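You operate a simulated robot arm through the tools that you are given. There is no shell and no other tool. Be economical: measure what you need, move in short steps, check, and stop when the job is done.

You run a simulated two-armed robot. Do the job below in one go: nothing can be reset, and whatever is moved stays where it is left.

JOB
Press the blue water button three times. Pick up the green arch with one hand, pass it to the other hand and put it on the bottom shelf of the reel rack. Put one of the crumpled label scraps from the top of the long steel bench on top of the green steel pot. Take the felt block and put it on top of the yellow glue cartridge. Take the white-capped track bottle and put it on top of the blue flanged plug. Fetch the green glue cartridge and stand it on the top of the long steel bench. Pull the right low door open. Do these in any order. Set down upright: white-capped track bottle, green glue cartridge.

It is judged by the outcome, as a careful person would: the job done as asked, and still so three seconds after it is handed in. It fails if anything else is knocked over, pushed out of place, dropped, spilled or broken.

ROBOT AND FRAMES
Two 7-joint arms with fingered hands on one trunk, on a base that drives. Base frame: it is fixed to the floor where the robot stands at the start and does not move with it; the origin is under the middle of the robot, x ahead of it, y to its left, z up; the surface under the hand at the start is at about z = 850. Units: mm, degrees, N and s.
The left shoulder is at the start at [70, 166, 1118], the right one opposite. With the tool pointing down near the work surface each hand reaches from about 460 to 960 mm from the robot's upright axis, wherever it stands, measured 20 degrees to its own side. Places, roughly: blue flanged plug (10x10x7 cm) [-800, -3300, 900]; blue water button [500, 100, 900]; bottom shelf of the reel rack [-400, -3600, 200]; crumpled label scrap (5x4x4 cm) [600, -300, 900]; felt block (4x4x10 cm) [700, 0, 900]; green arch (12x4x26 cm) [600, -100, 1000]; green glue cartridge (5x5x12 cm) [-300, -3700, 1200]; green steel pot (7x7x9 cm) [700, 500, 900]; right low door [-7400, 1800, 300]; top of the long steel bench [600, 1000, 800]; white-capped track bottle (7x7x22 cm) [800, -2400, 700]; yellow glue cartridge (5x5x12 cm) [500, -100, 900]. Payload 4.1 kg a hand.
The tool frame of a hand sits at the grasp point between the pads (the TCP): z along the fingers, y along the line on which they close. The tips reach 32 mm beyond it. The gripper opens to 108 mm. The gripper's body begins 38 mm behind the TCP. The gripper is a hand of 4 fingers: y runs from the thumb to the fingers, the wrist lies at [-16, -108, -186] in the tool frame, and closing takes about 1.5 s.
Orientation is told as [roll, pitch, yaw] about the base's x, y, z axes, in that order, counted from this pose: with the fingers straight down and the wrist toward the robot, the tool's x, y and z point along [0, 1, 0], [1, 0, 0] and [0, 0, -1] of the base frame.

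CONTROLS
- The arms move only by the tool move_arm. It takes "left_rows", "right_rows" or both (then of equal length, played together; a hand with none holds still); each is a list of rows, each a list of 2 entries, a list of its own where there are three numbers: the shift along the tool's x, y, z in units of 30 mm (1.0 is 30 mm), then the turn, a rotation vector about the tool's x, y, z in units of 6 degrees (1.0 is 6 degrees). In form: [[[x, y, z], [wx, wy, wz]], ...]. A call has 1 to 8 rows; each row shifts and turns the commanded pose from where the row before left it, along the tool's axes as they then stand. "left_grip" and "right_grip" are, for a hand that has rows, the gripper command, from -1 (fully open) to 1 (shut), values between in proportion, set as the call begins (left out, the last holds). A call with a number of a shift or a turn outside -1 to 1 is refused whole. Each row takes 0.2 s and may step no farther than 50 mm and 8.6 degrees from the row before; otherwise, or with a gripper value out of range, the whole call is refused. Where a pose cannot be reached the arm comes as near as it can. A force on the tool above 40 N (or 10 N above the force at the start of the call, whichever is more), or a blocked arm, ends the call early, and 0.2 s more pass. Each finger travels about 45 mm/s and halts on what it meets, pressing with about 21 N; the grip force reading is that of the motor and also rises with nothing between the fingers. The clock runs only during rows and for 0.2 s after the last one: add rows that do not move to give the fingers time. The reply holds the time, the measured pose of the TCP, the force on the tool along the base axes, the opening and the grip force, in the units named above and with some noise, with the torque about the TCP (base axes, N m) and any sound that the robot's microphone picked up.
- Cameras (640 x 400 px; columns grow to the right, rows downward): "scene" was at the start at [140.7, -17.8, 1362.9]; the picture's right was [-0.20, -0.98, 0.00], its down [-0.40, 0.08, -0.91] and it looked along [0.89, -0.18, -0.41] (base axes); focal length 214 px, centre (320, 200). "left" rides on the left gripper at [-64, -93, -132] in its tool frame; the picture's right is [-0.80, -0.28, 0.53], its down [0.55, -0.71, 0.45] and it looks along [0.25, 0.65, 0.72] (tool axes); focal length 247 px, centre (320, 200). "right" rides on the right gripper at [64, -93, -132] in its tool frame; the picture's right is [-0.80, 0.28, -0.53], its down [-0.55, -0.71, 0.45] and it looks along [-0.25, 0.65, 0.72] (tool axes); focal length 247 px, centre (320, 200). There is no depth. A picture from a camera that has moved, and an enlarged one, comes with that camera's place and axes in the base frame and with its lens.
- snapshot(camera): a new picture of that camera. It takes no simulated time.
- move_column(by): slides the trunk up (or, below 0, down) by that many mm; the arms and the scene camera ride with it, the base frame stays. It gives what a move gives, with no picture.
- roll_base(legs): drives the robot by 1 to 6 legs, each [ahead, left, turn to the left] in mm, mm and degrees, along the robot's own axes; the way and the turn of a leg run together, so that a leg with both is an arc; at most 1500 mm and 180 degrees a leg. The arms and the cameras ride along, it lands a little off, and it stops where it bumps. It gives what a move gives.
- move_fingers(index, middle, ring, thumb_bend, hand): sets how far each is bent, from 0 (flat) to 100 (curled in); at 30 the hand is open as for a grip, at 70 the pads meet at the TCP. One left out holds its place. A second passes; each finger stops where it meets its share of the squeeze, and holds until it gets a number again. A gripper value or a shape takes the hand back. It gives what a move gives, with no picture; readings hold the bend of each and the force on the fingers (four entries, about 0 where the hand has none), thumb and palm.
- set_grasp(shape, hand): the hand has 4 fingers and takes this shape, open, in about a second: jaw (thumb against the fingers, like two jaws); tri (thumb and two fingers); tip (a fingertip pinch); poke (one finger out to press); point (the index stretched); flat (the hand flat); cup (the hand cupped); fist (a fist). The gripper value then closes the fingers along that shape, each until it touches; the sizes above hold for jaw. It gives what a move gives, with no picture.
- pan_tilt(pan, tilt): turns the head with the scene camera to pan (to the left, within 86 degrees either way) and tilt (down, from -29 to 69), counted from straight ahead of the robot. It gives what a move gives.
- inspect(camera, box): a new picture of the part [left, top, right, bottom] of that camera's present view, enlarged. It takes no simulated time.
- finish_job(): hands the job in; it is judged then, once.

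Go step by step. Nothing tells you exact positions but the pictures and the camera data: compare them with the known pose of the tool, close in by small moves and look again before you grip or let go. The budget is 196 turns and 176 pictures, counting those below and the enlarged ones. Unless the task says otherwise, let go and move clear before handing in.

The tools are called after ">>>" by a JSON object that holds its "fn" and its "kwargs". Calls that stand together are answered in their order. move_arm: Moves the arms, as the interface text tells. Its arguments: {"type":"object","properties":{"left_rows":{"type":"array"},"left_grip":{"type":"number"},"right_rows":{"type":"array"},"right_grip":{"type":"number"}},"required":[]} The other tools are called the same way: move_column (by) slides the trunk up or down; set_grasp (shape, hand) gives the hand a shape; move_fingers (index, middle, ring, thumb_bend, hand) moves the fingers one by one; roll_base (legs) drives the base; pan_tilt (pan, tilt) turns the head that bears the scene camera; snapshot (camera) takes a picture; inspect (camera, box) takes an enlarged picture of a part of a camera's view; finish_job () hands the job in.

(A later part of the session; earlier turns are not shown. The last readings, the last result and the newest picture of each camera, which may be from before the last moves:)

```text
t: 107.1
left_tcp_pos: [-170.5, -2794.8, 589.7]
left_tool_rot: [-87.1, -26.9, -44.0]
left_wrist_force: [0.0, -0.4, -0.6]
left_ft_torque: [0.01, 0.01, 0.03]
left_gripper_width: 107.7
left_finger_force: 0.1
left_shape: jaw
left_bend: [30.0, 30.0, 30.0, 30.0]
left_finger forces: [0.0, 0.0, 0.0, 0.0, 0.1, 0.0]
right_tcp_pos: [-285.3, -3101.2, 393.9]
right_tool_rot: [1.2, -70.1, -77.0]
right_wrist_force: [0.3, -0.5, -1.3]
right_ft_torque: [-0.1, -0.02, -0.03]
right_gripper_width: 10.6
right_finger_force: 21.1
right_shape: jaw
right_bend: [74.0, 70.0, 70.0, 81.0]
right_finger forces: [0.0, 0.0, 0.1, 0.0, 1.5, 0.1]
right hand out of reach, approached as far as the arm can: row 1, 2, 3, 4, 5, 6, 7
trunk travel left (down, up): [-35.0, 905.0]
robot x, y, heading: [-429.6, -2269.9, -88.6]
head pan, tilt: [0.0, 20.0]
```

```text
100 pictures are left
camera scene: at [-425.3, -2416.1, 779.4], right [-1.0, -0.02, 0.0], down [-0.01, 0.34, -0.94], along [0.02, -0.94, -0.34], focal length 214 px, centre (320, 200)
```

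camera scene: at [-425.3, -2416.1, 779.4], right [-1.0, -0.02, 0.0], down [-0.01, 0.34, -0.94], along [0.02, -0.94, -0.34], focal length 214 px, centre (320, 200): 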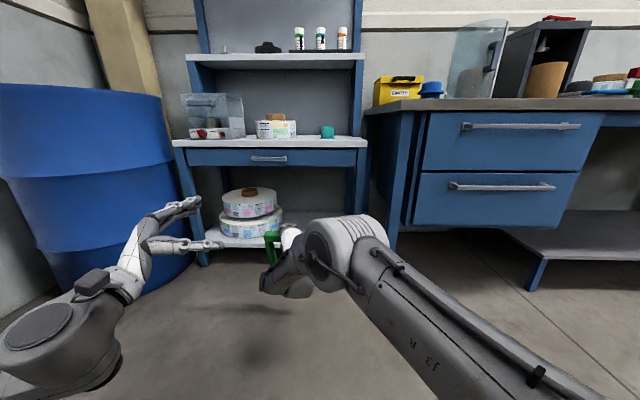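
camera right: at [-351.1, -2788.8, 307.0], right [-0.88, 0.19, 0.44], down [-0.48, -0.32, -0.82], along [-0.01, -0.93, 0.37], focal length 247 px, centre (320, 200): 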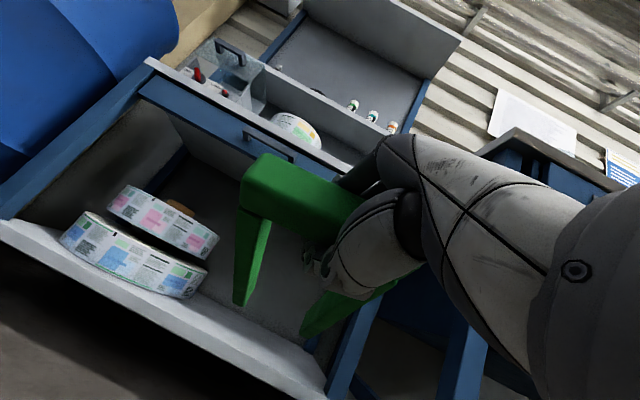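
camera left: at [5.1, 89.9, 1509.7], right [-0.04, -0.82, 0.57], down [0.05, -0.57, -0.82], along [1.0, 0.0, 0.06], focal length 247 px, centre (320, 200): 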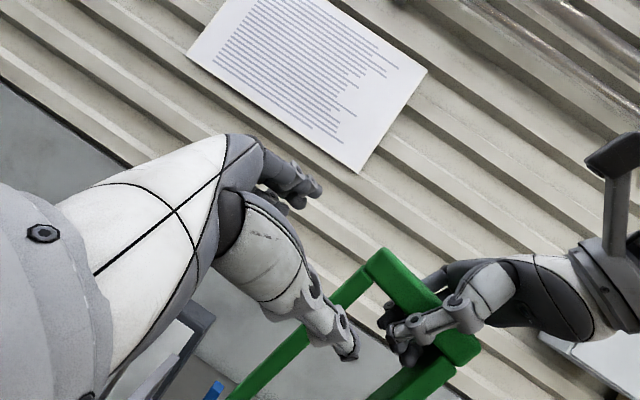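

This orientation strains the arm. I tilt the hand back to about 45 degrees below horizontal, which the arm reaches more easily, and look at how the arch hangs.

>>> {"fn": "move_arm", "kwargs": {"right_rows": [[[0, 0, -0.3], [1, 0, 0]], [[0, 0, -0.3], [1, 0, 0]], [[0, 0, -0.3], [1, 0, 0]], [[0, 0, -0.3], [1, 0, 0]], [[-0.5, 0, 0], [0, 0, 0]], [[-0.5, 0, 0], [0, 0, 0]]]}}

>>> {"fn": "snapshot", "kwargs": {"camera": "scene"}}

>>> {"fn": "snapshot", "kwargs": {"camera": "right"}}

```text
t: 108.5
left_tcp_pos: [-169.2, -2794.4, 587.8]
left_tool_rot: [-87.2, -27.1, -44.1]
left_wrist_force: [-0.1, -0.9, 0.3]
left_ft_torque: [-0.02, -0.01, -0.02]
left_gripper_width: 107.9
left_finger_force: 0.0
left_shape: jaw
left_bend: [30.0, 30.0, 30.0, 30.0]
left_finger forces: [0.0, 0.1, 0.1, 0.0, 0.0, 0.0]
right_tcp_pos: [-323.2, -3076.2, 411.2]
right_tool_rot: [0.4, -46.3, -75.0]
right_wrist_force: [-0.3, -0.1, -1.7]
right_ft_torque: [-0.06, 0.01, 0.01]
right_gripper_width: 10.6
right_finger_force: 21.1
right_shape: jaw
right_bend: [74.0, 70.0, 70.0, 81.0]
right_finger forces: [0.1, 0.0, 0.0, 0.0, 1.9, 0.0]
trunk travel left (down, up): [-35.0, 905.0]
robot x, y, heading: [-430.3, -2276.1, -88.6]
head pan, tilt: [0.0, 20.0]
```

```text
99 pictures are left
camera scene: at [-425.2, -2416.1, 779.4], right [-1.0, -0.02, 0.0], down [-0.01, 0.34, -0.94], along [0.02, -0.94, -0.34], focal length 214 px, centre (320, 200)
```

scene: 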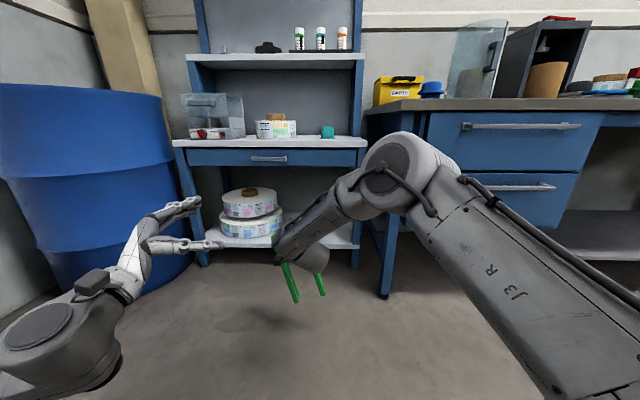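

```text
98 pictures are left
camera right: at [-300.5, -2906.4, 435.3], right [-0.82, -0.03, 0.57], down [-0.57, 0.01, -0.82], along [0.02, -1.0, -0.03], focal length 247 px, centre (320, 200)
```

right: 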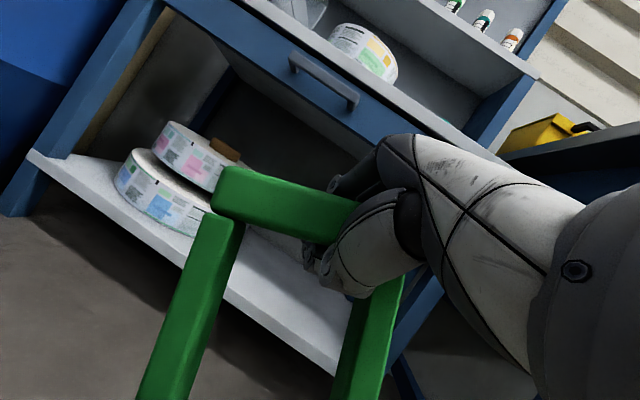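

The arch now hangs freely from the caged bar, so I'll stand it upright just inside the shelf's front. I adjust tilt and height and drive closer.

>>> {"fn": "move_arm", "kwargs": {"right_rows": [[[0, 0, 0], [-1, 0, 0]], [[0, 0, 0], [-1, 0, 0]]]}}

>>> {"fn": "move_column", "kwargs": {"by": 75}}

>>> {"fn": "roll_base", "kwargs": {"legs": [[200, -75, 0]]}}

>>> {"fn": "snapshot", "kwargs": {"camera": "scene"}}

>>> {"fn": "snapshot", "kwargs": {"camera": "right"}}

```text
t: 109.1
left_tcp_pos: [-169.7, -2794.4, 589.2]
left_tool_rot: [-87.2, -27.0, -44.0]
left_wrist_force: [-1.1, -0.6, 0.2]
left_ft_torque: [0.01, 0.0, 0.04]
left_gripper_width: 107.5
left_finger_force: 0.1
left_shape: jaw
left_bend: [30.0, 30.0, 30.0, 30.0]
left_finger forces: [0.0, 0.1, 0.0, 0.0, 0.1, 0.0]
right_tcp_pos: [-322.8, -3077.8, 411.3]
right_tool_rot: [0.5, -58.5, -75.2]
right_wrist_force: [-0.1, -0.1, -2.0]
right_ft_torque: [-0.02, -0.03, 0.01]
right_gripper_width: 10.8
right_finger_force: 20.7
right_shape: jaw
right_bend: [74.0, 70.0, 70.0, 81.0]
right_finger forces: [0.0, 0.1, 0.0, 0.0, 1.9, 0.0]
trunk travel left (down, up): [-35.0, 905.0]
robot x, y, heading: [-427.8, -2271.0, -88.8]
head pan, tilt: [0.0, 20.0]
```

```text
t: 110.2
left_tcp_pos: [-169.7, -2795.1, 663.7]
left_tool_rot: [-87.2, -26.9, -44.0]
left_wrist_force: [0.1, 0.3, -0.3]
left_ft_torque: [0.0, 0.03, 0.0]
left_gripper_width: 108.0
left_finger_force: 0.1
left_shape: jaw
left_bend: [30.0, 30.0, 30.0, 30.0]
left_finger forces: [0.1, 0.1, 0.0, 0.1, 0.0, 0.1]
right_tcp_pos: [-323.0, -3078.8, 485.4]
right_tool_rot: [0.3, -58.3, -75.1]
right_wrist_force: [0.4, -0.2, -1.4]
right_ft_torque: [-0.06, -0.03, 0.05]
right_gripper_width: 11.0
right_finger_force: 20.5
right_shape: jaw
right_bend: [74.0, 70.0, 70.0, 81.0]
right_finger forces: [0.1, 0.0, 0.1, 0.1, 1.8, 0.1]
trunk travel left (down, up): [-110.0, 830.0]
robot x, y, heading: [-430.0, -2271.6, -88.5]
head pan, tilt: [0.0, 20.0]
```

```text
t: 111.9
left_tcp_pos: [-240.3, -2998.0, 663.1]
left_tool_rot: [-87.3, -27.0, -44.0]
left_wrist_force: [0.8, 0.0, -0.5]
left_ft_torque: [-0.02, 0.02, -0.02]
left_gripper_width: 108.0
left_finger_force: 0.1
left_shape: jaw
left_bend: [30.0, 30.0, 30.0, 30.0]
left_finger forces: [0.1, 0.0, 0.1, 0.0, 0.1, 0.0]
right_tcp_pos: [-393.9, -3279.5, 485.4]
right_tool_rot: [0.4, -58.3, -75.3]
right_wrist_force: [0.7, 0.1, -2.6]
right_ft_torque: [-0.04, 0.0, 0.0]
right_gripper_width: 11.1
right_finger_force: 20.7
right_shape: jaw
right_bend: [74.0, 70.0, 70.0, 81.0]
right_finger forces: [0.0, 0.0, 0.0, 0.0, 1.8, 0.0]
trunk travel left (down, up): [-110.0, 830.0]
robot x, y, heading: [-500.2, -2472.4, -88.8]
head pan, tilt: [0.0, 20.0]
```

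```text
97 pictures are left
camera scene: at [-496.3, -2618.4, 854.4], right [-1.0, -0.02, 0.0], down [-0.01, 0.34, -0.94], along [0.02, -0.94, -0.34], focal length 214 px, centre (320, 200)
```

scene: 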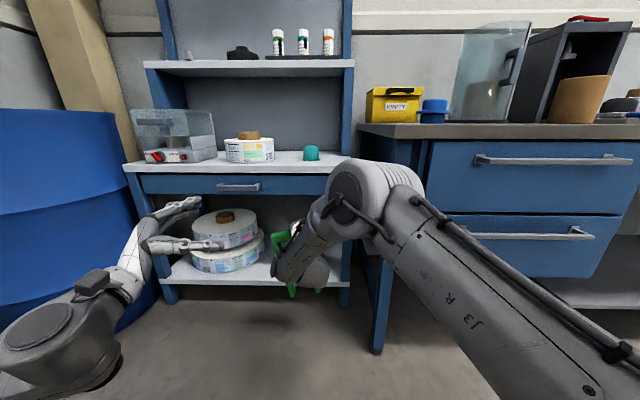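

```text
96 pictures are left
camera right: at [-373.1, -3108.0, 476.3], right [-0.85, 0.08, 0.52], down [-0.52, -0.15, -0.84], along [0.01, -0.98, 0.17], focal length 247 px, centre (320, 200)
```

right: 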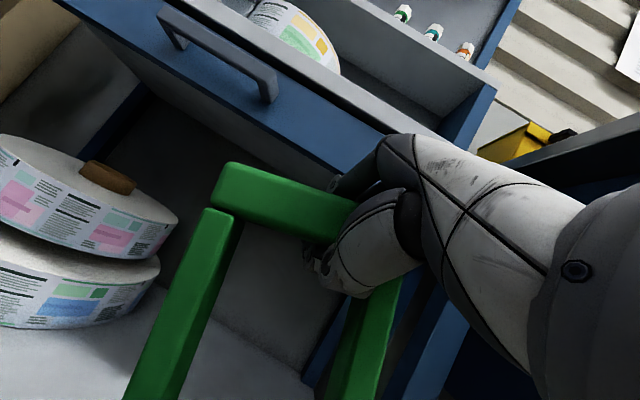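

Re-measuring, the shelf seems to be at z about 150 with its front near y = -3440 and the drawer bottom near 570. I lower a little and edge closer, then look again.

>>> {"fn": "move_column", "kwargs": {"by": -50}}

>>> {"fn": "roll_base", "kwargs": {"legs": [[100, 0, 0]]}}

>>> {"fn": "snapshot", "kwargs": {"camera": "right"}}

>>> {"fn": "snapshot", "kwargs": {"camera": "left"}}

>>> {"fn": "inspect", "kwargs": {"camera": "scene", "box": [160, 150, 380, 320]}}

```text
t: 112.8
left_tcp_pos: [-240.5, -2995.8, 613.5]
left_tool_rot: [-87.2, -27.1, -44.1]
left_wrist_force: [-0.2, -0.9, 0.4]
left_ft_torque: [-0.04, 0.0, -0.02]
left_gripper_width: 107.7
left_finger_force: 0.0
left_shape: jaw
left_bend: [30.0, 30.0, 30.0, 30.0]
left_finger forces: [0.0, 0.0, 0.1, 0.0, 0.0, 0.1]
right_tcp_pos: [-393.7, -3279.5, 435.6]
right_tool_rot: [0.5, -58.4, -75.2]
right_wrist_force: [0.9, 0.6, -1.6]
right_ft_torque: [-0.05, -0.02, 0.01]
right_gripper_width: 10.6
right_finger_force: 20.8
right_shape: jaw
right_bend: [74.0, 70.0, 70.0, 81.0]
right_finger forces: [0.1, 0.1, 0.0, 0.0, 1.7, 0.1]
trunk travel left (down, up): [-60.0, 880.0]
robot x, y, heading: [-499.5, -2474.0, -88.7]
head pan, tilt: [0.0, 20.0]
```

```text
t: 114.0
left_tcp_pos: [-239.1, -3095.8, 613.7]
left_tool_rot: [-87.1, -27.0, -44.0]
left_wrist_force: [0.2, -1.5, 0.0]
left_ft_torque: [0.01, -0.02, -0.02]
left_gripper_width: 107.7
left_finger_force: 0.0
left_shape: jaw
left_bend: [30.0, 30.0, 30.0, 30.0]
left_finger forces: [0.1, 0.0, 0.0, 0.0, 0.0, 0.0]
right_tcp_pos: [-391.1, -3380.8, 435.3]
right_tool_rot: [0.4, -58.4, -75.2]
right_wrist_force: [-0.5, -0.3, -2.4]
right_ft_torque: [-0.06, -0.02, 0.03]
right_gripper_width: 10.8
right_finger_force: 20.9
right_shape: jaw
right_bend: [74.0, 70.0, 70.0, 81.0]
right_finger forces: [0.0, 0.0, 0.1, 0.0, 1.7, 0.1]
trunk travel left (down, up): [-60.0, 880.0]
robot x, y, heading: [-496.8, -2576.0, -88.7]
head pan, tilt: [0.0, 20.0]
```

```text
95 pictures are left
camera right: at [-369.9, -3207.5, 426.3], right [-0.85, 0.08, 0.52], down [-0.52, -0.15, -0.84], along [0.01, -0.98, 0.17], focal length 247 px, centre (320, 200)
```

right: 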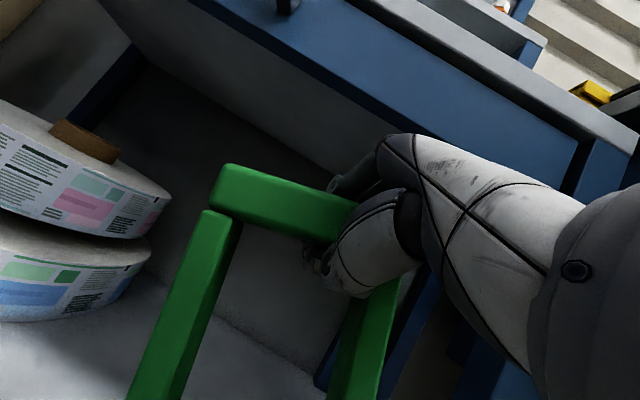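

```text
94 pictures are left
camera left: at [-231.1, -2925.2, 634.2], right [-0.83, 0.01, 0.56], down [-0.56, -0.04, -0.83], along [0.02, -1.0, 0.04], focal length 247 px, centre (320, 200)
```

left: 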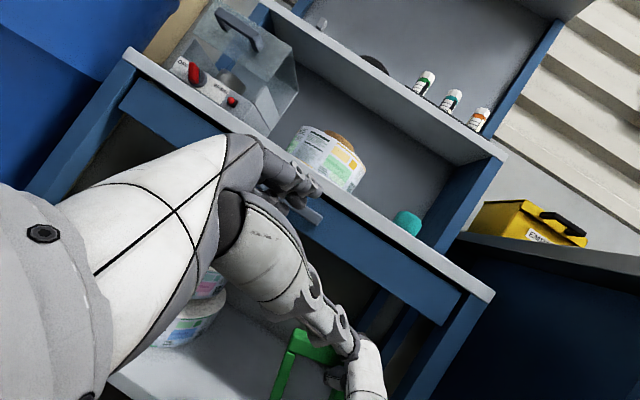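

```text
2.35 times, centred on (270, 235) of scene
camera zoom: at [-493.9, -2718.1, 804.4], right [-1.0, -0.02, 0.0], down [-0.01, 0.34, -0.94], along [0.02, -0.94, -0.34], focal length 505 px, centre (438, 118)
```

zoom: 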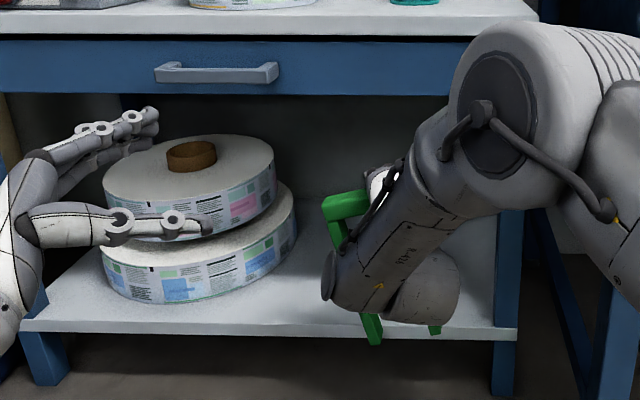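

The feet hang just in front of the shelf edge (y about -3430). I raise 20 mm and drive in 130 mm.

>>> {"fn": "move_column", "kwargs": {"by": 20}}

>>> {"fn": "roll_base", "kwargs": {"legs": [[130, 0, 0]]}}

>>> {"fn": "inspect", "kwargs": {"camera": "scene", "box": [160, 150, 380, 320]}}

>>> {"fn": "snapshot", "kwargs": {"camera": "left"}}

```text
t: 114.6
left_tcp_pos: [-238.1, -3096.0, 634.3]
left_tool_rot: [-87.2, -26.9, -44.0]
left_wrist_force: [0.2, 0.3, -0.2]
left_ft_torque: [-0.02, 0.01, 0.02]
left_gripper_width: 107.7
left_finger_force: 0.1
left_shape: jaw
left_bend: [30.0, 30.0, 30.0, 30.0]
left_finger forces: [0.0, 0.1, 0.0, 0.1, 0.0, 0.1]
right_tcp_pos: [-390.9, -3380.2, 455.7]
right_tool_rot: [0.3, -58.3, -75.0]
right_wrist_force: [-0.6, 0.5, -1.9]
right_ft_torque: [-0.02, 0.0, 0.0]
right_gripper_width: 10.8
right_finger_force: 20.2
right_shape: jaw
right_bend: [74.0, 70.0, 70.0, 81.0]
right_finger forces: [0.0, 0.0, 0.1, 0.0, 1.8, 0.0]
trunk travel left (down, up): [-80.0, 860.0]
robot x, y, heading: [-494.0, -2573.4, -88.4]
head pan, tilt: [0.0, 20.0]
```

```text
t: 115.9
left_tcp_pos: [-233.8, -3224.9, 634.6]
left_tool_rot: [-87.2, -27.0, -43.9]
left_wrist_force: [0.0, 0.3, -1.3]
left_ft_torque: [0.0, 0.03, -0.02]
left_gripper_width: 107.7
left_finger_force: 0.1
left_shape: jaw
left_bend: [30.0, 30.0, 30.0, 30.0]
left_finger forces: [0.1, 0.0, 0.1, 0.0, 0.0, 0.0]
right_tcp_pos: [-384.9, -3508.5, 455.2]
right_tool_rot: [0.5, -58.3, -75.1]
right_wrist_force: [-0.3, 0.2, -2.3]
right_ft_torque: [-0.03, -0.05, -0.03]
right_gripper_width: 10.9
right_finger_force: 20.7
right_shape: jaw
right_bend: [74.0, 70.0, 70.0, 81.0]
right_finger forces: [0.0, 0.1, 0.0, 0.0, 1.8, 0.0]
trunk travel left (down, up): [-80.0, 860.0]
robot x, y, heading: [-495.4, -2705.3, -88.4]
head pan, tilt: [0.0, 20.0]
```

```text
2.35 times, centred on (270, 235) of scene
camera zoom: at [-490.3, -2847.2, 824.4], right [-1.0, -0.03, 0.0], down [-0.01, 0.34, -0.94], along [0.02, -0.94, -0.34], focal length 505 px, centre (438, 118)
```

zoom: 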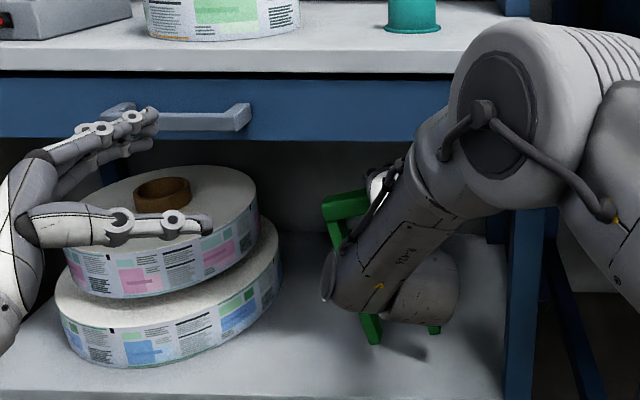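

```text
91 pictures are left
camera left: at [-227.1, -3053.7, 654.2], right [-0.83, 0.01, 0.56], down [-0.56, -0.05, -0.83], along [0.02, -1.0, 0.04], focal length 247 px, centre (320, 200)
```

left: 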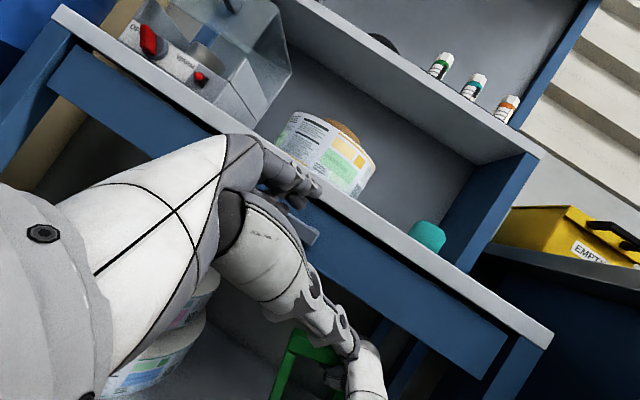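

The feet are over the shelf. I lower the arm slowly to touch.

>>> {"fn": "move_arm", "kwargs": {"right_rows": [[[0, -0.284, 0.175], [0, 0, 0]], [[0, -0.284, 0.175], [0, 0, 0]], [[0, -0.284, 0.175], [0, 0, 0]]]}}

>>> {"fn": "inspect", "kwargs": {"camera": "scene", "box": [270, 200, 390, 300]}}

```text
t: 116.7
left_tcp_pos: [-234.7, -3224.8, 634.1]
left_tool_rot: [-87.2, -26.9, -43.9]
left_wrist_force: [-0.7, 0.1, 0.6]
left_ft_torque: [-0.02, 0.01, -0.04]
left_gripper_width: 107.9
left_finger_force: 0.1
left_shape: jaw
left_bend: [30.0, 30.0, 30.0, 30.0]
left_finger forces: [0.0, 0.0, 0.1, 0.0, 0.0, 0.0]
right_tcp_pos: [-386.7, -3507.9, 424.3]
right_tool_rot: [0.5, -58.3, -75.0]
right_wrist_force: [0.5, -0.7, -1.5]
right_ft_torque: [-0.02, 0.02, 0.01]
right_gripper_width: 10.9
right_finger_force: 21.1
right_shape: jaw
right_bend: [74.0, 70.0, 70.0, 81.0]
right_finger forces: [0.0, 0.1, 0.0, 0.0, 1.7, 0.0]
trunk travel left (down, up): [-80.0, 860.0]
robot x, y, heading: [-493.0, -2705.8, -88.6]
head pan, tilt: [0.0, 20.0]
```

```text
4.00 times, centred on (330, 250) of scene
camera zoom: at [-490.3, -2847.1, 824.5], right [-1.0, -0.03, 0.0], down [-0.01, 0.34, -0.94], along [0.02, -0.94, -0.34], focal length 858 px, centre (280, 0)
```

zoom: 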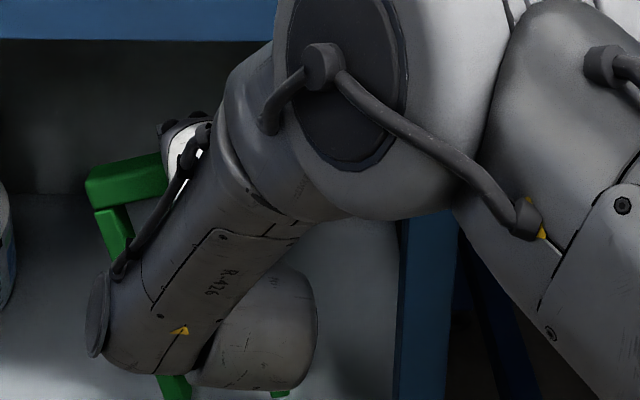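

>>> {"fn": "move_arm", "kwargs": {"right_rows": [[[0, -0.2, 0.123], [0, 0, 0]], [[0, -0.2, 0.123], [0, 0, 0]]]}}

>>> {"fn": "move_arm", "kwargs": {"right_rows": [[[0, -0.2, 0.123], [0, 0, 0]], [[0, -0.1, 0.06], [0, 0, 0]]]}}

>>> {"fn": "snapshot", "kwargs": {"camera": "right"}}

```text
t: 117.3
left_tcp_pos: [-233.9, -3224.6, 634.1]
left_tool_rot: [-87.2, -27.0, -43.9]
left_wrist_force: [1.0, -0.4, 1.1]
left_ft_torque: [0.02, 0.0, -0.02]
left_gripper_width: 107.9
left_finger_force: 0.0
left_shape: jaw
left_bend: [30.0, 30.0, 30.0, 30.0]
left_finger forces: [0.1, 0.1, 0.0, 0.0, 0.0, 0.0]
right_tcp_pos: [-385.6, -3507.6, 411.0]
right_tool_rot: [0.4, -58.4, -75.0]
right_wrist_force: [0.3, 0.5, -2.0]
right_ft_torque: [-0.03, 0.03, 0.0]
right_gripper_width: 10.8
right_finger_force: 20.8
right_shape: jaw
right_bend: [74.0, 70.0, 70.0, 81.0]
right_finger forces: [0.1, 0.0, 0.1, 0.1, 1.7, 0.0]
trunk travel left (down, up): [-80.0, 860.0]
robot x, y, heading: [-496.4, -2703.3, -88.4]
head pan, tilt: [0.0, 20.0]
```

```text
t: 117.9
left_tcp_pos: [-233.0, -3224.4, 633.1]
left_tool_rot: [-87.1, -27.0, -43.9]
left_wrist_force: [0.1, -0.4, -0.4]
left_ft_torque: [-0.01, 0.0, 0.04]
left_gripper_width: 107.8
left_finger_force: 0.1
left_shape: jaw
left_bend: [30.0, 30.0, 30.0, 30.0]
left_finger forces: [0.0, 0.0, 0.0, 0.0, 0.0, 0.0]
right_tcp_pos: [-385.2, -3507.7, 400.9]
right_tool_rot: [0.5, -58.4, -75.0]
right_wrist_force: [-0.1, -0.2, -1.0]
right_ft_torque: [-0.01, 0.0, 0.01]
right_gripper_width: 11.0
right_finger_force: 21.2
right_shape: jaw
right_bend: [74.0, 70.0, 70.0, 81.0]
right_finger forces: [0.0, 0.0, 0.3, 0.0, 0.5, 0.0]
trunk travel left (down, up): [-80.0, 860.0]
robot x, y, heading: [-492.8, -2703.5, -88.7]
head pan, tilt: [0.0, 20.0]
```

```text
89 pictures are left
camera right: at [-365.1, -3335.8, 392.2], right [-0.85, 0.08, 0.52], down [-0.52, -0.16, -0.84], along [0.01, -0.98, 0.18], focal length 247 px, centre (320, 200)
```

right: 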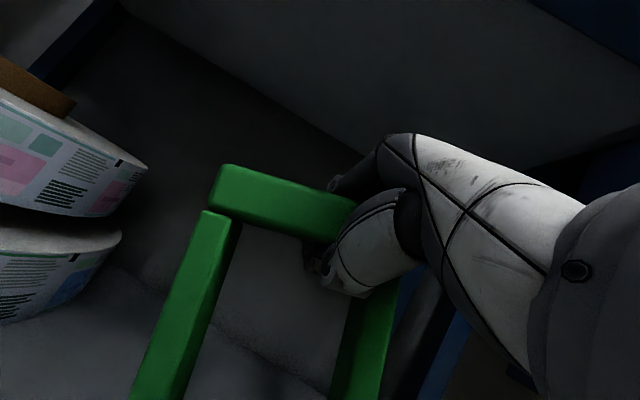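

>>> {"fn": "move_arm", "kwargs": {"right_rows": [[[0, -0.12, 0.07], [0, 0, 0]], [[0, -0.1, 0.06], [0, 0, 0]], [[0, 0, 0], [0, 0, 0]]]}}

>>> {"fn": "inspect", "kwargs": {"camera": "right", "box": [120, 130, 440, 400]}}

```text
t: 118.7
left_tcp_pos: [-233.2, -3223.7, 635.4]
left_tool_rot: [-87.3, -27.1, -43.8]
left_wrist_force: [0.8, 0.6, 0.3]
left_ft_torque: [0.0, -0.01, 0.0]
left_gripper_width: 107.7
left_finger_force: 0.0
left_shape: jaw
left_bend: [30.0, 30.0, 30.0, 30.0]
left_finger forces: [0.0, 0.1, 0.0, 0.1, 0.1, 0.0]
right_tcp_pos: [-386.1, -3507.3, 395.9]
right_tool_rot: [0.5, -58.6, -74.9]
right_wrist_force: [-1.3, -0.4, 12.1]
right_ft_torque: [0.03, 0.14, -0.03]
right_gripper_width: 10.8
right_finger_force: 21.0
right_shape: jaw
right_bend: [74.0, 70.0, 71.0, 81.0]
right_finger forces: [2.8, 2.8, 6.2, 0.0, 0.0, 0.0]
trunk travel left (down, up): [-80.0, 860.0]
robot x, y, heading: [-495.7, -2704.5, -88.7]
head pan, tilt: [0.0, 20.0]
```

```text
1.48 times, centred on (280, 265) of right
camera zoom: at [-365.2, -3335.4, 386.3], right [-0.85, 0.08, 0.52], down [-0.52, -0.16, -0.84], along [0.01, -0.98, 0.18], focal length 366 px, centre (379, 104)
```

zoom: 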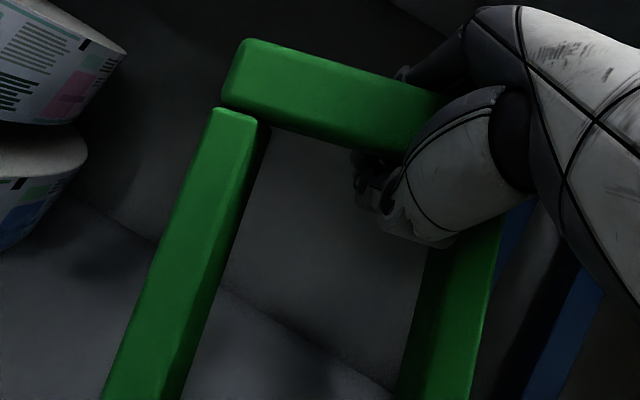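

The arch's feet actually rest forward of the bar (tilted about 38 degrees), so I'll lay it down flat: keep lowering the bar so the feet slide inward.

>>> {"fn": "move_arm", "kwargs": {"right_rows": [[[0, -0.57, 0.35], [0, 0, 0]], [[0, -0.57, 0.33], [0, 0, 0]], [[0, -0.57, 0.33], [0, 0, 0]]]}}

>>> {"fn": "snapshot", "kwargs": {"camera": "right"}}

```text
t: 119.1
left_tcp_pos: [-234.0, -3224.5, 635.3]
left_tool_rot: [-87.3, -27.2, -43.9]
left_wrist_force: [0.2, -0.6, -0.6]
left_ft_torque: [0.02, 0.02, -0.01]
left_gripper_width: 107.8
left_finger_force: 0.1
left_shape: jaw
left_bend: [30.0, 30.0, 30.0, 30.0]
left_finger forces: [0.0, 0.0, 0.0, 0.0, 0.0, 0.0]
right_tcp_pos: [-386.9, -3512.5, 393.5]
right_tool_rot: [0.3, -59.9, -75.4]
right_wrist_force: [-1.6, -0.7, 20.2]
right_ft_torque: [0.1, 0.09, 0.03]
right_gripper_width: 11.3
right_finger_force: 21.5
right_shape: jaw
right_bend: [74.0, 70.0, 63.0, 81.0]
right_finger forces: [5.0, 8.3, 4.7, 0.0, 0.0, 0.6]
trunk travel left (down, up): [-80.0, 860.0]
robot x, y, heading: [-491.6, -2703.4, -88.5]
head pan, tilt: [0.0, 20.0]
stopped in row 1 (right hand): the force on the tool passed its limit at 48 N (the readings are from after the stop); the commanded pose is now the measured one
```

```text
87 pictures are left
camera right: at [-364.9, -3340.4, 380.2], right [-0.85, 0.1, 0.51], down [-0.52, -0.17, -0.84], along [0.0, -0.98, 0.2], focal length 247 px, centre (320, 200)
```

right: 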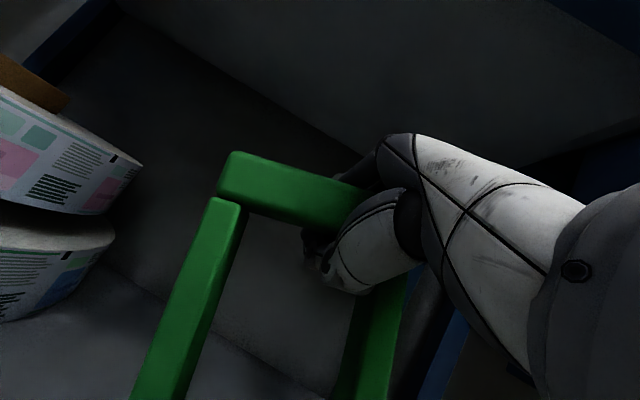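

By the scene camera's geometry the arch is close to vertical and its feet are pressed flat on the shelf. I ease up 2 mm and open the hand gently.

>>> {"fn": "move_arm", "kwargs": {"right_rows": [[[0, 0.05, -0.03], [0, 0, 0]], [[0, 0, 0], [0, 0, 0]], [[0, 0, 0], [0, 0, 0]], [[0, 0, 0], [0, 0, 0]], [[0, 0, 0], [0, 0, 0]]], "right_grip": 0}}

>>> {"fn": "snapshot", "kwargs": {"camera": "right"}}

>>> {"fn": "inspect", "kwargs": {"camera": "scene", "box": [270, 200, 390, 300]}}

```text
t: 120.3
left_tcp_pos: [-233.8, -3224.2, 633.2]
left_tool_rot: [-87.1, -27.0, -43.9]
left_wrist_force: [-0.1, 0.7, -0.4]
left_ft_torque: [-0.02, -0.02, 0.0]
left_gripper_width: 107.8
left_finger_force: 0.1
left_shape: jaw
left_bend: [30.0, 30.0, 30.0, 30.0]
left_finger forces: [0.1, 0.2, 0.1, 0.0, 0.0, 0.0]
right_tcp_pos: [-386.6, -3511.4, 388.9]
right_tool_rot: [0.4, -59.3, -75.4]
right_wrist_force: [-0.7, 0.0, -0.5]
right_ft_torque: [0.02, 0.01, 0.0]
right_gripper_width: 53.4
right_finger_force: 0.0
right_shape: jaw
right_bend: [74.0, 45.0, 42.0, 71.0]
right_finger forces: [0.0, 0.0, 0.1, 0.0, 0.0, 0.0]
trunk travel left (down, up): [-80.0, 860.0]
robot x, y, heading: [-497.1, -2705.6, -88.2]
head pan, tilt: [0.0, 20.0]
```

```text
86 pictures are left
camera right: at [-364.4, -3339.0, 377.2], right [-0.85, 0.1, 0.51], down [-0.52, -0.16, -0.84], along [0.0, -0.98, 0.19], focal length 247 px, centre (320, 200)
```

right: 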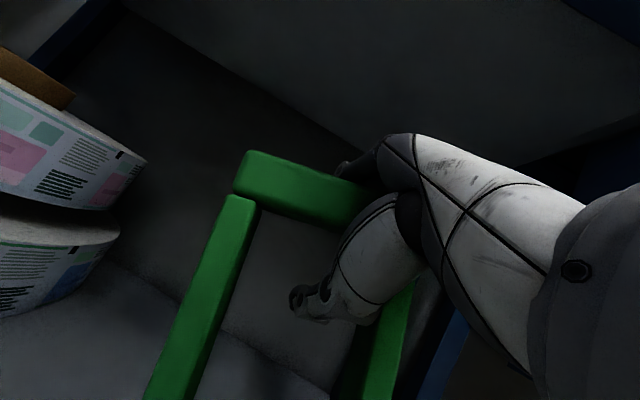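

```text
4.00 times, centred on (330, 250) of scene
camera zoom: at [-490.4, -2847.0, 824.5], right [-1.0, -0.03, 0.0], down [-0.01, 0.34, -0.94], along [0.02, -0.94, -0.34], focal length 858 px, centre (280, 0)
```

zoom: 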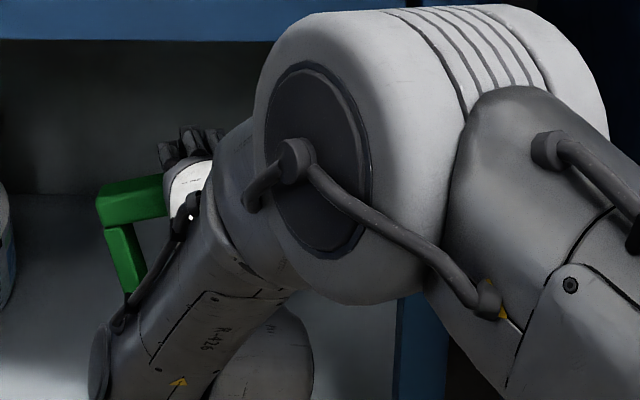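

The forces are zero and the arch stands. I open fully.

>>> {"fn": "move_arm", "kwargs": {"right_rows": [[[0, 0, 0], [0, 0, 0]], [[0, 0, 0], [0, 0, 0]], [[0, 0, 0], [0, 0, 0]], [[0, 0, 0], [0, 0, 0]], [[0, 0, 0], [0, 0, 0]], [[0, 0, 0], [0, 0, 0]], [[0, 0, 0], [0, 0, 0]]], "right_grip": -1}}

>>> {"fn": "snapshot", "kwargs": {"camera": "right"}}

```text
t: 121.9
left_tcp_pos: [-233.6, -3224.4, 633.6]
left_tool_rot: [-87.2, -27.0, -43.9]
left_wrist_force: [0.4, -0.3, 0.6]
left_ft_torque: [0.03, 0.01, 0.0]
left_gripper_width: 107.7
left_finger_force: 0.0
left_shape: jaw
left_bend: [30.0, 30.0, 30.0, 30.0]
left_finger forces: [0.0, 0.0, 0.0, 0.0, 0.0, 0.0]
right_tcp_pos: [-386.5, -3512.1, 389.3]
right_tool_rot: [0.4, -59.3, -75.3]
right_wrist_force: [-0.7, -0.6, 0.9]
right_ft_torque: [0.0, 0.03, -0.01]
right_gripper_width: 107.8
right_finger_force: 0.1
right_shape: jaw
right_bend: [30.0, 30.0, 30.0, 30.0]
right_finger forces: [0.0, 0.1, 0.0, 0.0, 0.0, 0.2]
trunk travel left (down, up): [-80.0, 860.0]
robot x, y, heading: [-498.1, -2705.4, -88.6]
head pan, tilt: [0.0, 20.0]
```

```text
84 pictures are left
camera right: at [-364.4, -3339.0, 377.3], right [-0.85, 0.1, 0.51], down [-0.52, -0.16, -0.84], along [0.0, -0.98, 0.19], focal length 247 px, centre (320, 200)
```

right: 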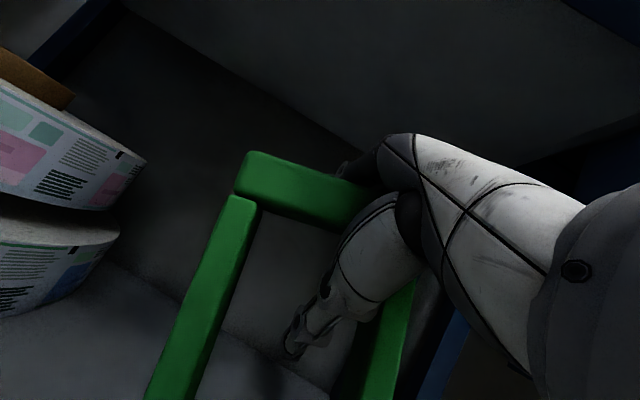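

The arch stands free. I withdraw the right hand along its fingers.

>>> {"fn": "move_arm", "kwargs": {"right_rows": [[[0, 0, -0.4], [0, 0, 0]], [[0, 0, -0.5], [0, 0, 0]], [[0, 0, -0.6], [0, 0, 0]], [[0, 0, -0.6], [0, 0, 0]]]}}

>>> {"fn": "snapshot", "kwargs": {"camera": "right"}}

```text
t: 122.9
left_tcp_pos: [-233.1, -3224.6, 634.1]
left_tool_rot: [-87.3, -27.0, -43.8]
left_wrist_force: [0.8, -0.3, -1.0]
left_ft_torque: [0.0, 0.01, 0.01]
left_gripper_width: 107.5
left_finger_force: 0.1
left_shape: jaw
left_bend: [30.0, 30.0, 30.0, 30.0]
left_finger forces: [0.1, 0.0, 0.1, 0.0, 0.0, 0.1]
right_tcp_pos: [-399.0, -3458.0, 420.6]
right_tool_rot: [0.4, -59.3, -75.4]
right_wrist_force: [0.3, 0.2, -0.4]
right_ft_torque: [-0.02, 0.03, -0.02]
right_gripper_width: 107.8
right_finger_force: 0.1
right_shape: jaw
right_bend: [30.0, 30.0, 30.0, 30.0]
right_finger forces: [0.1, 0.1, 0.0, 0.0, 0.1, 0.0]
trunk travel left (down, up): [-80.0, 860.0]
robot x, y, heading: [-493.6, -2704.4, -88.5]
head pan, tilt: [0.0, 20.0]
```

```text
83 pictures are left
camera right: at [-377.0, -3286.7, 409.6], right [-0.85, 0.1, 0.51], down [-0.52, -0.17, -0.84], along [0.01, -0.98, 0.19], focal length 247 px, centre (320, 200)
```

right: 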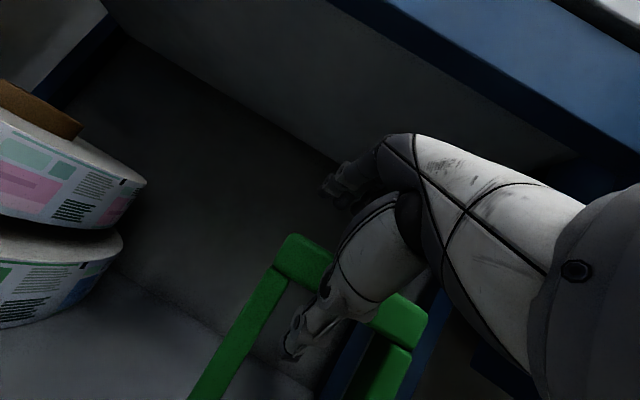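

The arch is standing and the hand is clear of it. I back the robot straight out and look.

>>> {"fn": "roll_base", "kwargs": {"legs": [[-350, 0, 0]]}}

>>> {"fn": "snapshot", "kwargs": {"camera": "scene"}}

```text
t: 125.2
left_tcp_pos: [-243.4, -2880.2, 633.9]
left_tool_rot: [-87.2, -27.1, -43.8]
left_wrist_force: [0.0, -0.1, 1.7]
left_ft_torque: [-0.03, 0.0, 0.0]
left_gripper_width: 107.7
left_finger_force: 0.0
left_shape: jaw
left_bend: [30.0, 30.0, 30.0, 30.0]
left_finger forces: [0.0, 0.0, 0.0, 0.0, 0.1, 0.0]
right_tcp_pos: [-407.6, -3113.2, 419.9]
right_tool_rot: [0.3, -59.2, -75.3]
right_wrist_force: [0.4, 0.1, 0.7]
right_ft_torque: [0.02, -0.02, 0.0]
right_gripper_width: 107.9
right_finger_force: 0.1
right_shape: jaw
right_bend: [30.0, 30.0, 30.0, 30.0]
right_finger forces: [0.0, 0.0, 0.0, 0.1, 0.0, 0.0]
trunk travel left (down, up): [-80.0, 860.0]
robot x, y, heading: [-506.6, -2358.3, -88.5]
head pan, tilt: [0.0, 20.0]
```

```text
82 pictures are left
camera scene: at [-499.3, -2502.1, 824.5], right [-1.0, -0.03, 0.0], down [-0.01, 0.34, -0.94], along [0.02, -0.94, -0.34], focal length 214 px, centre (320, 200)
```

scene: 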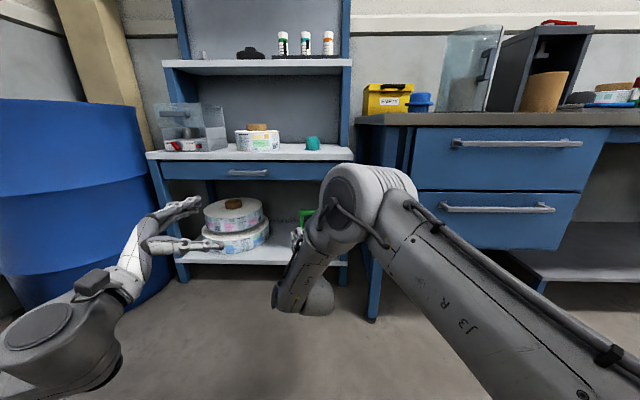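

The arch stands on the bottom shelf. Next the green cartridge on the upper shelf: I raise the trunk and bring both hands back to pointing straight down.

>>> {"fn": "move_column", "kwargs": {"by": 840}}

>>> {"fn": "move_arm", "kwargs": {"left_rows": [[[0, 0, 0], [0.825, -0.417, 0]], [[0, 0, 0], [0.825, -0.417, 0]], [[0, 0, 0], [0.825, -0.417, 0]], [[0, 0, 0], [0.825, -0.417, 0]], [[0, 0, 0], [0.825, -0.417, 0]], [[0, 0, 0], [0.825, -0.417, 0]], [[0, 0, 0], [0.825, -0.417, 0]], [[0, 0, 0], [0.825, -0.417, 0]]], "right_rows": [[[0, 0, 0], [1, 0, 0]], [[0, 0, 0], [1, 0, 0]], [[0, 0, 0], [1, 0, 0]], [[0, 0, 0], [1, 0, 0]], [[0, 0, 0], [1, 0, 0]], [[0, 0, 0], [1, 0, 0]], [[0, 0, 0], [1, 0, 0]], [[0, 0, 0], [1, 0, 0]]]}}

>>> {"fn": "move_arm", "kwargs": {"left_rows": [[[0, 0, 0], [0, 0, -0.9]], [[0, 0, 0], [0, 0, -0.9]], [[0, 0, 0], [0, 0, -0.9]], [[0, 0, 0], [0, 0, -0.9]], [[0, 0, 0], [0, 0, -0.9]], [[0, 0, 0], [0, 0.9, 0]], [[0, 0, 0], [0, 0.9, 0]], [[0, 0, 0], [0, 0.9, 0]]], "right_rows": [[[0, 0, 0], [0.95, 0, 0]], [[0, 0, 0], [0.95, 0, 0]], [[0, 0, 0], [0, 0, 0.7]], [[0, 0, 0], [0, 0, 0.7]], [[0, 0, 0], [0, 0, 0.7]], [[0, 0, 0], [0, 0, 0]], [[0, 0, 0], [0, 0, 0]], [[0, 0, 0], [0, 0, 0]]]}}

```text
refused: 840 is not a number from -400 to 400
```

```text
t: 127.0
left_tcp_pos: [-242.8, -2880.4, 634.7]
left_tool_rot: [-87.9, -25.2, -88.0]
left_wrist_force: [0.2, -0.5, 0.1]
left_ft_torque: [-0.01, 0.04, -0.03]
left_gripper_width: 107.6
left_finger_force: 0.0
left_shape: jaw
left_bend: [30.0, 30.0, 30.0, 30.0]
left_finger forces: [0.1, 0.0, 0.0, 0.0, 0.1, 0.0]
right_tcp_pos: [-406.7, -3112.7, 421.9]
right_tool_rot: [0.4, -11.2, -75.0]
right_wrist_force: [0.4, -0.3, -0.2]
right_ft_torque: [0.0, 0.04, -0.03]
right_gripper_width: 107.8
right_finger_force: 0.0
right_shape: jaw
right_bend: [30.0, 30.0, 30.0, 30.0]
right_finger forces: [0.0, 0.0, 0.1, 0.0, 0.1, 0.0]
trunk travel left (down, up): [-80.0, 860.0]
robot x, y, heading: [-500.4, -2357.9, -88.6]
head pan, tilt: [0.0, 20.0]
```

```text
t: 128.8
left_tcp_pos: [-241.5, -2878.2, 633.8]
left_tool_rot: [-71.8, 1.8, -86.8]
left_wrist_force: [0.2, 0.5, 0.8]
left_ft_torque: [0.03, 0.04, -0.02]
left_gripper_width: 107.4
left_finger_force: 0.0
left_shape: jaw
left_bend: [30.0, 30.0, 30.0, 30.0]
left_finger forces: [0.1, 0.0, 0.0, 0.0, 0.1, 0.0]
right_tcp_pos: [-406.7, -3113.7, 421.4]
right_tool_rot: [0.3, 0.2, -87.5]
right_wrist_force: [-0.1, -0.6, 0.2]
right_ft_torque: [-0.02, -0.01, -0.01]
right_gripper_width: 108.0
right_finger_force: 0.1
right_shape: jaw
right_bend: [30.0, 30.0, 30.0, 30.0]
right_finger forces: [0.0, 0.0, 0.0, 0.1, 0.0, 0.1]
trunk travel left (down, up): [-80.0, 860.0]
robot x, y, heading: [-501.5, -2360.5, -88.3]
head pan, tilt: [0.0, 20.0]
```

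>>> {"fn": "move_arm", "kwargs": {"left_rows": [[[0, 0, 0], [0, 1, 0]], [[0, 0, 0], [0, 1, 0]], [[0, 0, 0], [0, 1, 0]], [[0, 0, 0], [0, 1, 0]], [[0, 0, 0], [0, 1, 0]], [[0, 0, 0], [0, 1, 0]], [[0, 0, 0], [0, 1, 0]], [[0, 0, 0], [0, 1, 0]]]}}

>>> {"fn": "move_arm", "kwargs": {"left_rows": [[[0, 0, 0], [0, 1, 0]], [[0, 0, 0], [0, 1, 0]], [[0, 0, 0], [0, 1, 0]], [[0, 0, 0], [0, 0.95, 0]]]}}

>>> {"fn": "move_column", "kwargs": {"by": 400}}

>>> {"fn": "move_column", "kwargs": {"by": 400}}

>>> {"fn": "pan_tilt", "kwargs": {"pan": 0, "tilt": 25}}

>>> {"fn": "snapshot", "kwargs": {"camera": "scene"}}

>>> {"fn": "snapshot", "kwargs": {"camera": "right"}}

```text
t: 130.6
left_tcp_pos: [-250.0, -3018.3, 519.3]
left_tool_rot: [-32.3, 1.3, -88.7]
left_wrist_force: [0.2, -0.4, 0.2]
left_ft_torque: [0.01, 0.02, 0.02]
left_gripper_width: 107.7
left_finger_force: 0.2
left_shape: jaw
left_bend: [30.0, 30.0, 30.0, 30.0]
left_finger forces: [0.0, 0.0, 0.0, 0.1, 0.1, 0.1]
left hand out of reach, approached as far as the arm can: row 1, 2, 3, 4, 5, 6, 7, 8
right_tcp_pos: [-407.7, -3112.6, 421.8]
right_tool_rot: [0.1, 0.1, -87.5]
right_wrist_force: [0.0, -0.3, -0.2]
right_ft_torque: [-0.05, -0.03, -0.03]
right_gripper_width: 107.8
right_finger_force: 0.0
right_shape: jaw
right_bend: [30.0, 30.0, 30.0, 30.0]
right_finger forces: [0.1, 0.0, 0.1, 0.0, 0.0, 0.0]
trunk travel left (down, up): [-80.0, 860.0]
robot x, y, heading: [-502.4, -2360.2, -88.4]
head pan, tilt: [0.0, 20.0]
```

```text
t: 131.6
left_tcp_pos: [-164.5, -3140.8, 456.7]
left_tool_rot: [-8.6, 1.8, -89.3]
left_wrist_force: [0.3, -1.0, 0.8]
left_ft_torque: [0.02, 0.08, -0.01]
left_gripper_width: 107.6
left_finger_force: 0.2
left_shape: jaw
left_bend: [30.0, 30.0, 30.0, 30.0]
left_finger forces: [0.0, 0.0, 0.0, 0.1, 0.0, 0.1]
left hand out of reach, approached as far as the arm can: row 1, 2, 3, 4
right_tcp_pos: [-407.1, -3113.3, 420.2]
right_tool_rot: [0.2, 0.2, -87.6]
right_wrist_force: [0.4, -0.7, 0.3]
right_ft_torque: [0.01, -0.01, 0.0]
right_gripper_width: 108.1
right_finger_force: 0.0
right_shape: jaw
right_bend: [30.0, 30.0, 30.0, 30.0]
right_finger forces: [0.0, 0.1, 0.0, 0.0, 0.0, 0.0]
trunk travel left (down, up): [-80.0, 860.0]
robot x, y, heading: [-505.1, -2358.1, -88.5]
head pan, tilt: [0.0, 20.0]
```

```text
t: 135.4
left_tcp_pos: [-163.6, -3139.3, 856.2]
left_tool_rot: [-8.8, 1.7, -89.4]
left_wrist_force: [0.1, -0.1, -0.1]
left_ft_torque: [0.03, 0.02, 0.01]
left_gripper_width: 107.7
left_finger_force: 0.1
left_shape: jaw
left_bend: [30.0, 30.0, 30.0, 30.0]
left_finger forces: [0.0, 0.1, 0.1, 0.1, 0.0, 0.0]
right_tcp_pos: [-407.5, -3112.7, 822.2]
right_tool_rot: [0.2, 0.2, -87.7]
right_wrist_force: [0.7, 0.1, -0.5]
right_ft_torque: [0.0, -0.01, 0.01]
right_gripper_width: 107.8
right_finger_force: 0.0
right_shape: jaw
right_bend: [30.0, 30.0, 30.0, 30.0]
right_finger forces: [0.0, 0.0, 0.1, 0.1, 0.0, 0.0]
trunk travel left (down, up): [-480.0, 460.0]
robot x, y, heading: [-500.0, -2358.4, -88.9]
head pan, tilt: [0.0, 20.0]
```

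```text
t: 139.2
left_tcp_pos: [-163.9, -3139.7, 1256.6]
left_tool_rot: [-8.7, 1.7, -89.4]
left_wrist_force: [0.7, -0.1, 0.5]
left_ft_torque: [0.01, 0.02, 0.0]
left_gripper_width: 107.7
left_finger_force: 0.0
left_shape: jaw
left_bend: [30.0, 30.0, 30.0, 30.0]
left_finger forces: [0.0, 0.0, 0.0, 0.1, 0.0, 0.0]
right_tcp_pos: [-408.1, -3114.8, 1220.8]
right_tool_rot: [0.2, 0.2, -87.6]
right_wrist_force: [-0.8, -0.4, -0.6]
right_ft_torque: [0.01, -0.01, 0.02]
right_gripper_width: 107.9
right_finger_force: 0.0
right_shape: jaw
right_bend: [30.0, 30.0, 30.0, 30.0]
right_finger forces: [0.0, 0.0, 0.0, 0.1, 0.0, 0.1]
trunk travel left (down, up): [-880.0, 60.0]
robot x, y, heading: [-502.9, -2360.0, -88.3]
head pan, tilt: [0.0, 20.0]
```

```text
t: 139.9
left_tcp_pos: [-165.7, -3140.7, 1256.6]
left_tool_rot: [-8.7, 1.8, -89.4]
left_wrist_force: [0.6, -0.2, 0.0]
left_ft_torque: [0.0, 0.01, 0.0]
left_gripper_width: 108.0
left_finger_force: 0.0
left_shape: jaw
left_bend: [30.0, 30.0, 30.0, 30.0]
left_finger forces: [0.0, 0.0, 0.0, 0.1, 0.0, 0.0]
right_tcp_pos: [-407.4, -3114.3, 1222.0]
right_tool_rot: [0.2, 0.1, -87.6]
right_wrist_force: [-0.2, -0.3, 0.3]
right_ft_torque: [-0.03, -0.03, -0.01]
right_gripper_width: 108.1
right_finger_force: 0.1
right_shape: jaw
right_bend: [30.0, 30.0, 30.0, 30.0]
right_finger forces: [0.1, 0.0, 0.0, 0.1, 0.0, 0.0]
trunk travel left (down, up): [-880.0, 60.0]
robot x, y, heading: [-502.4, -2357.6, -88.6]
head pan, tilt: [0.0, 25.0]
```

```text
81 pictures are left
camera scene: at [-499.2, -2501.5, 1616.4], right [-1.0, -0.03, 0.0], down [-0.01, 0.42, -0.91], along [0.02, -0.91, -0.42], focal length 214 px, centre (320, 200)
```

scene: 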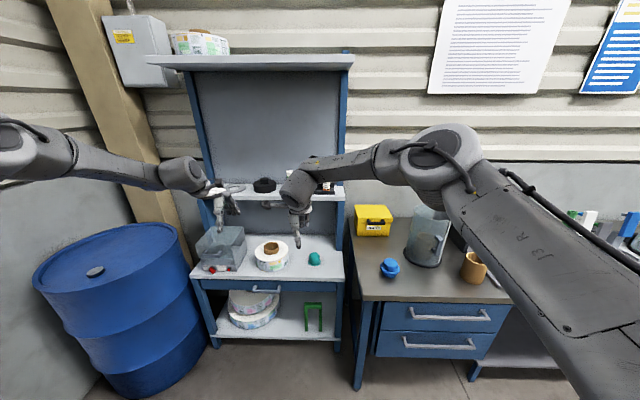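

```text
80 pictures are left
camera right: at [-346.1, -3018.5, 1353.8], right [-0.79, -0.32, 0.53], down [-0.58, 0.68, -0.45], along [-0.22, -0.66, -0.72], focal length 247 px, centre (320, 200)
```

right: 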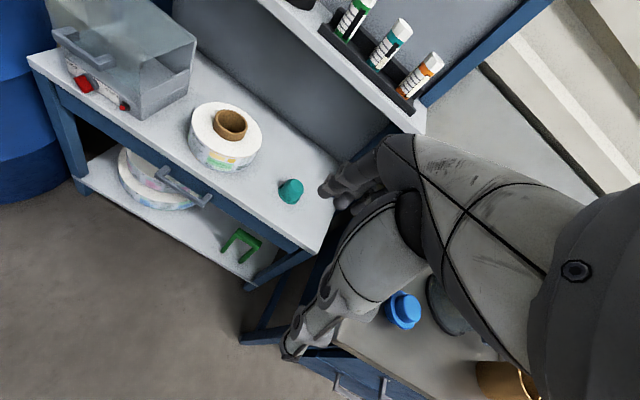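

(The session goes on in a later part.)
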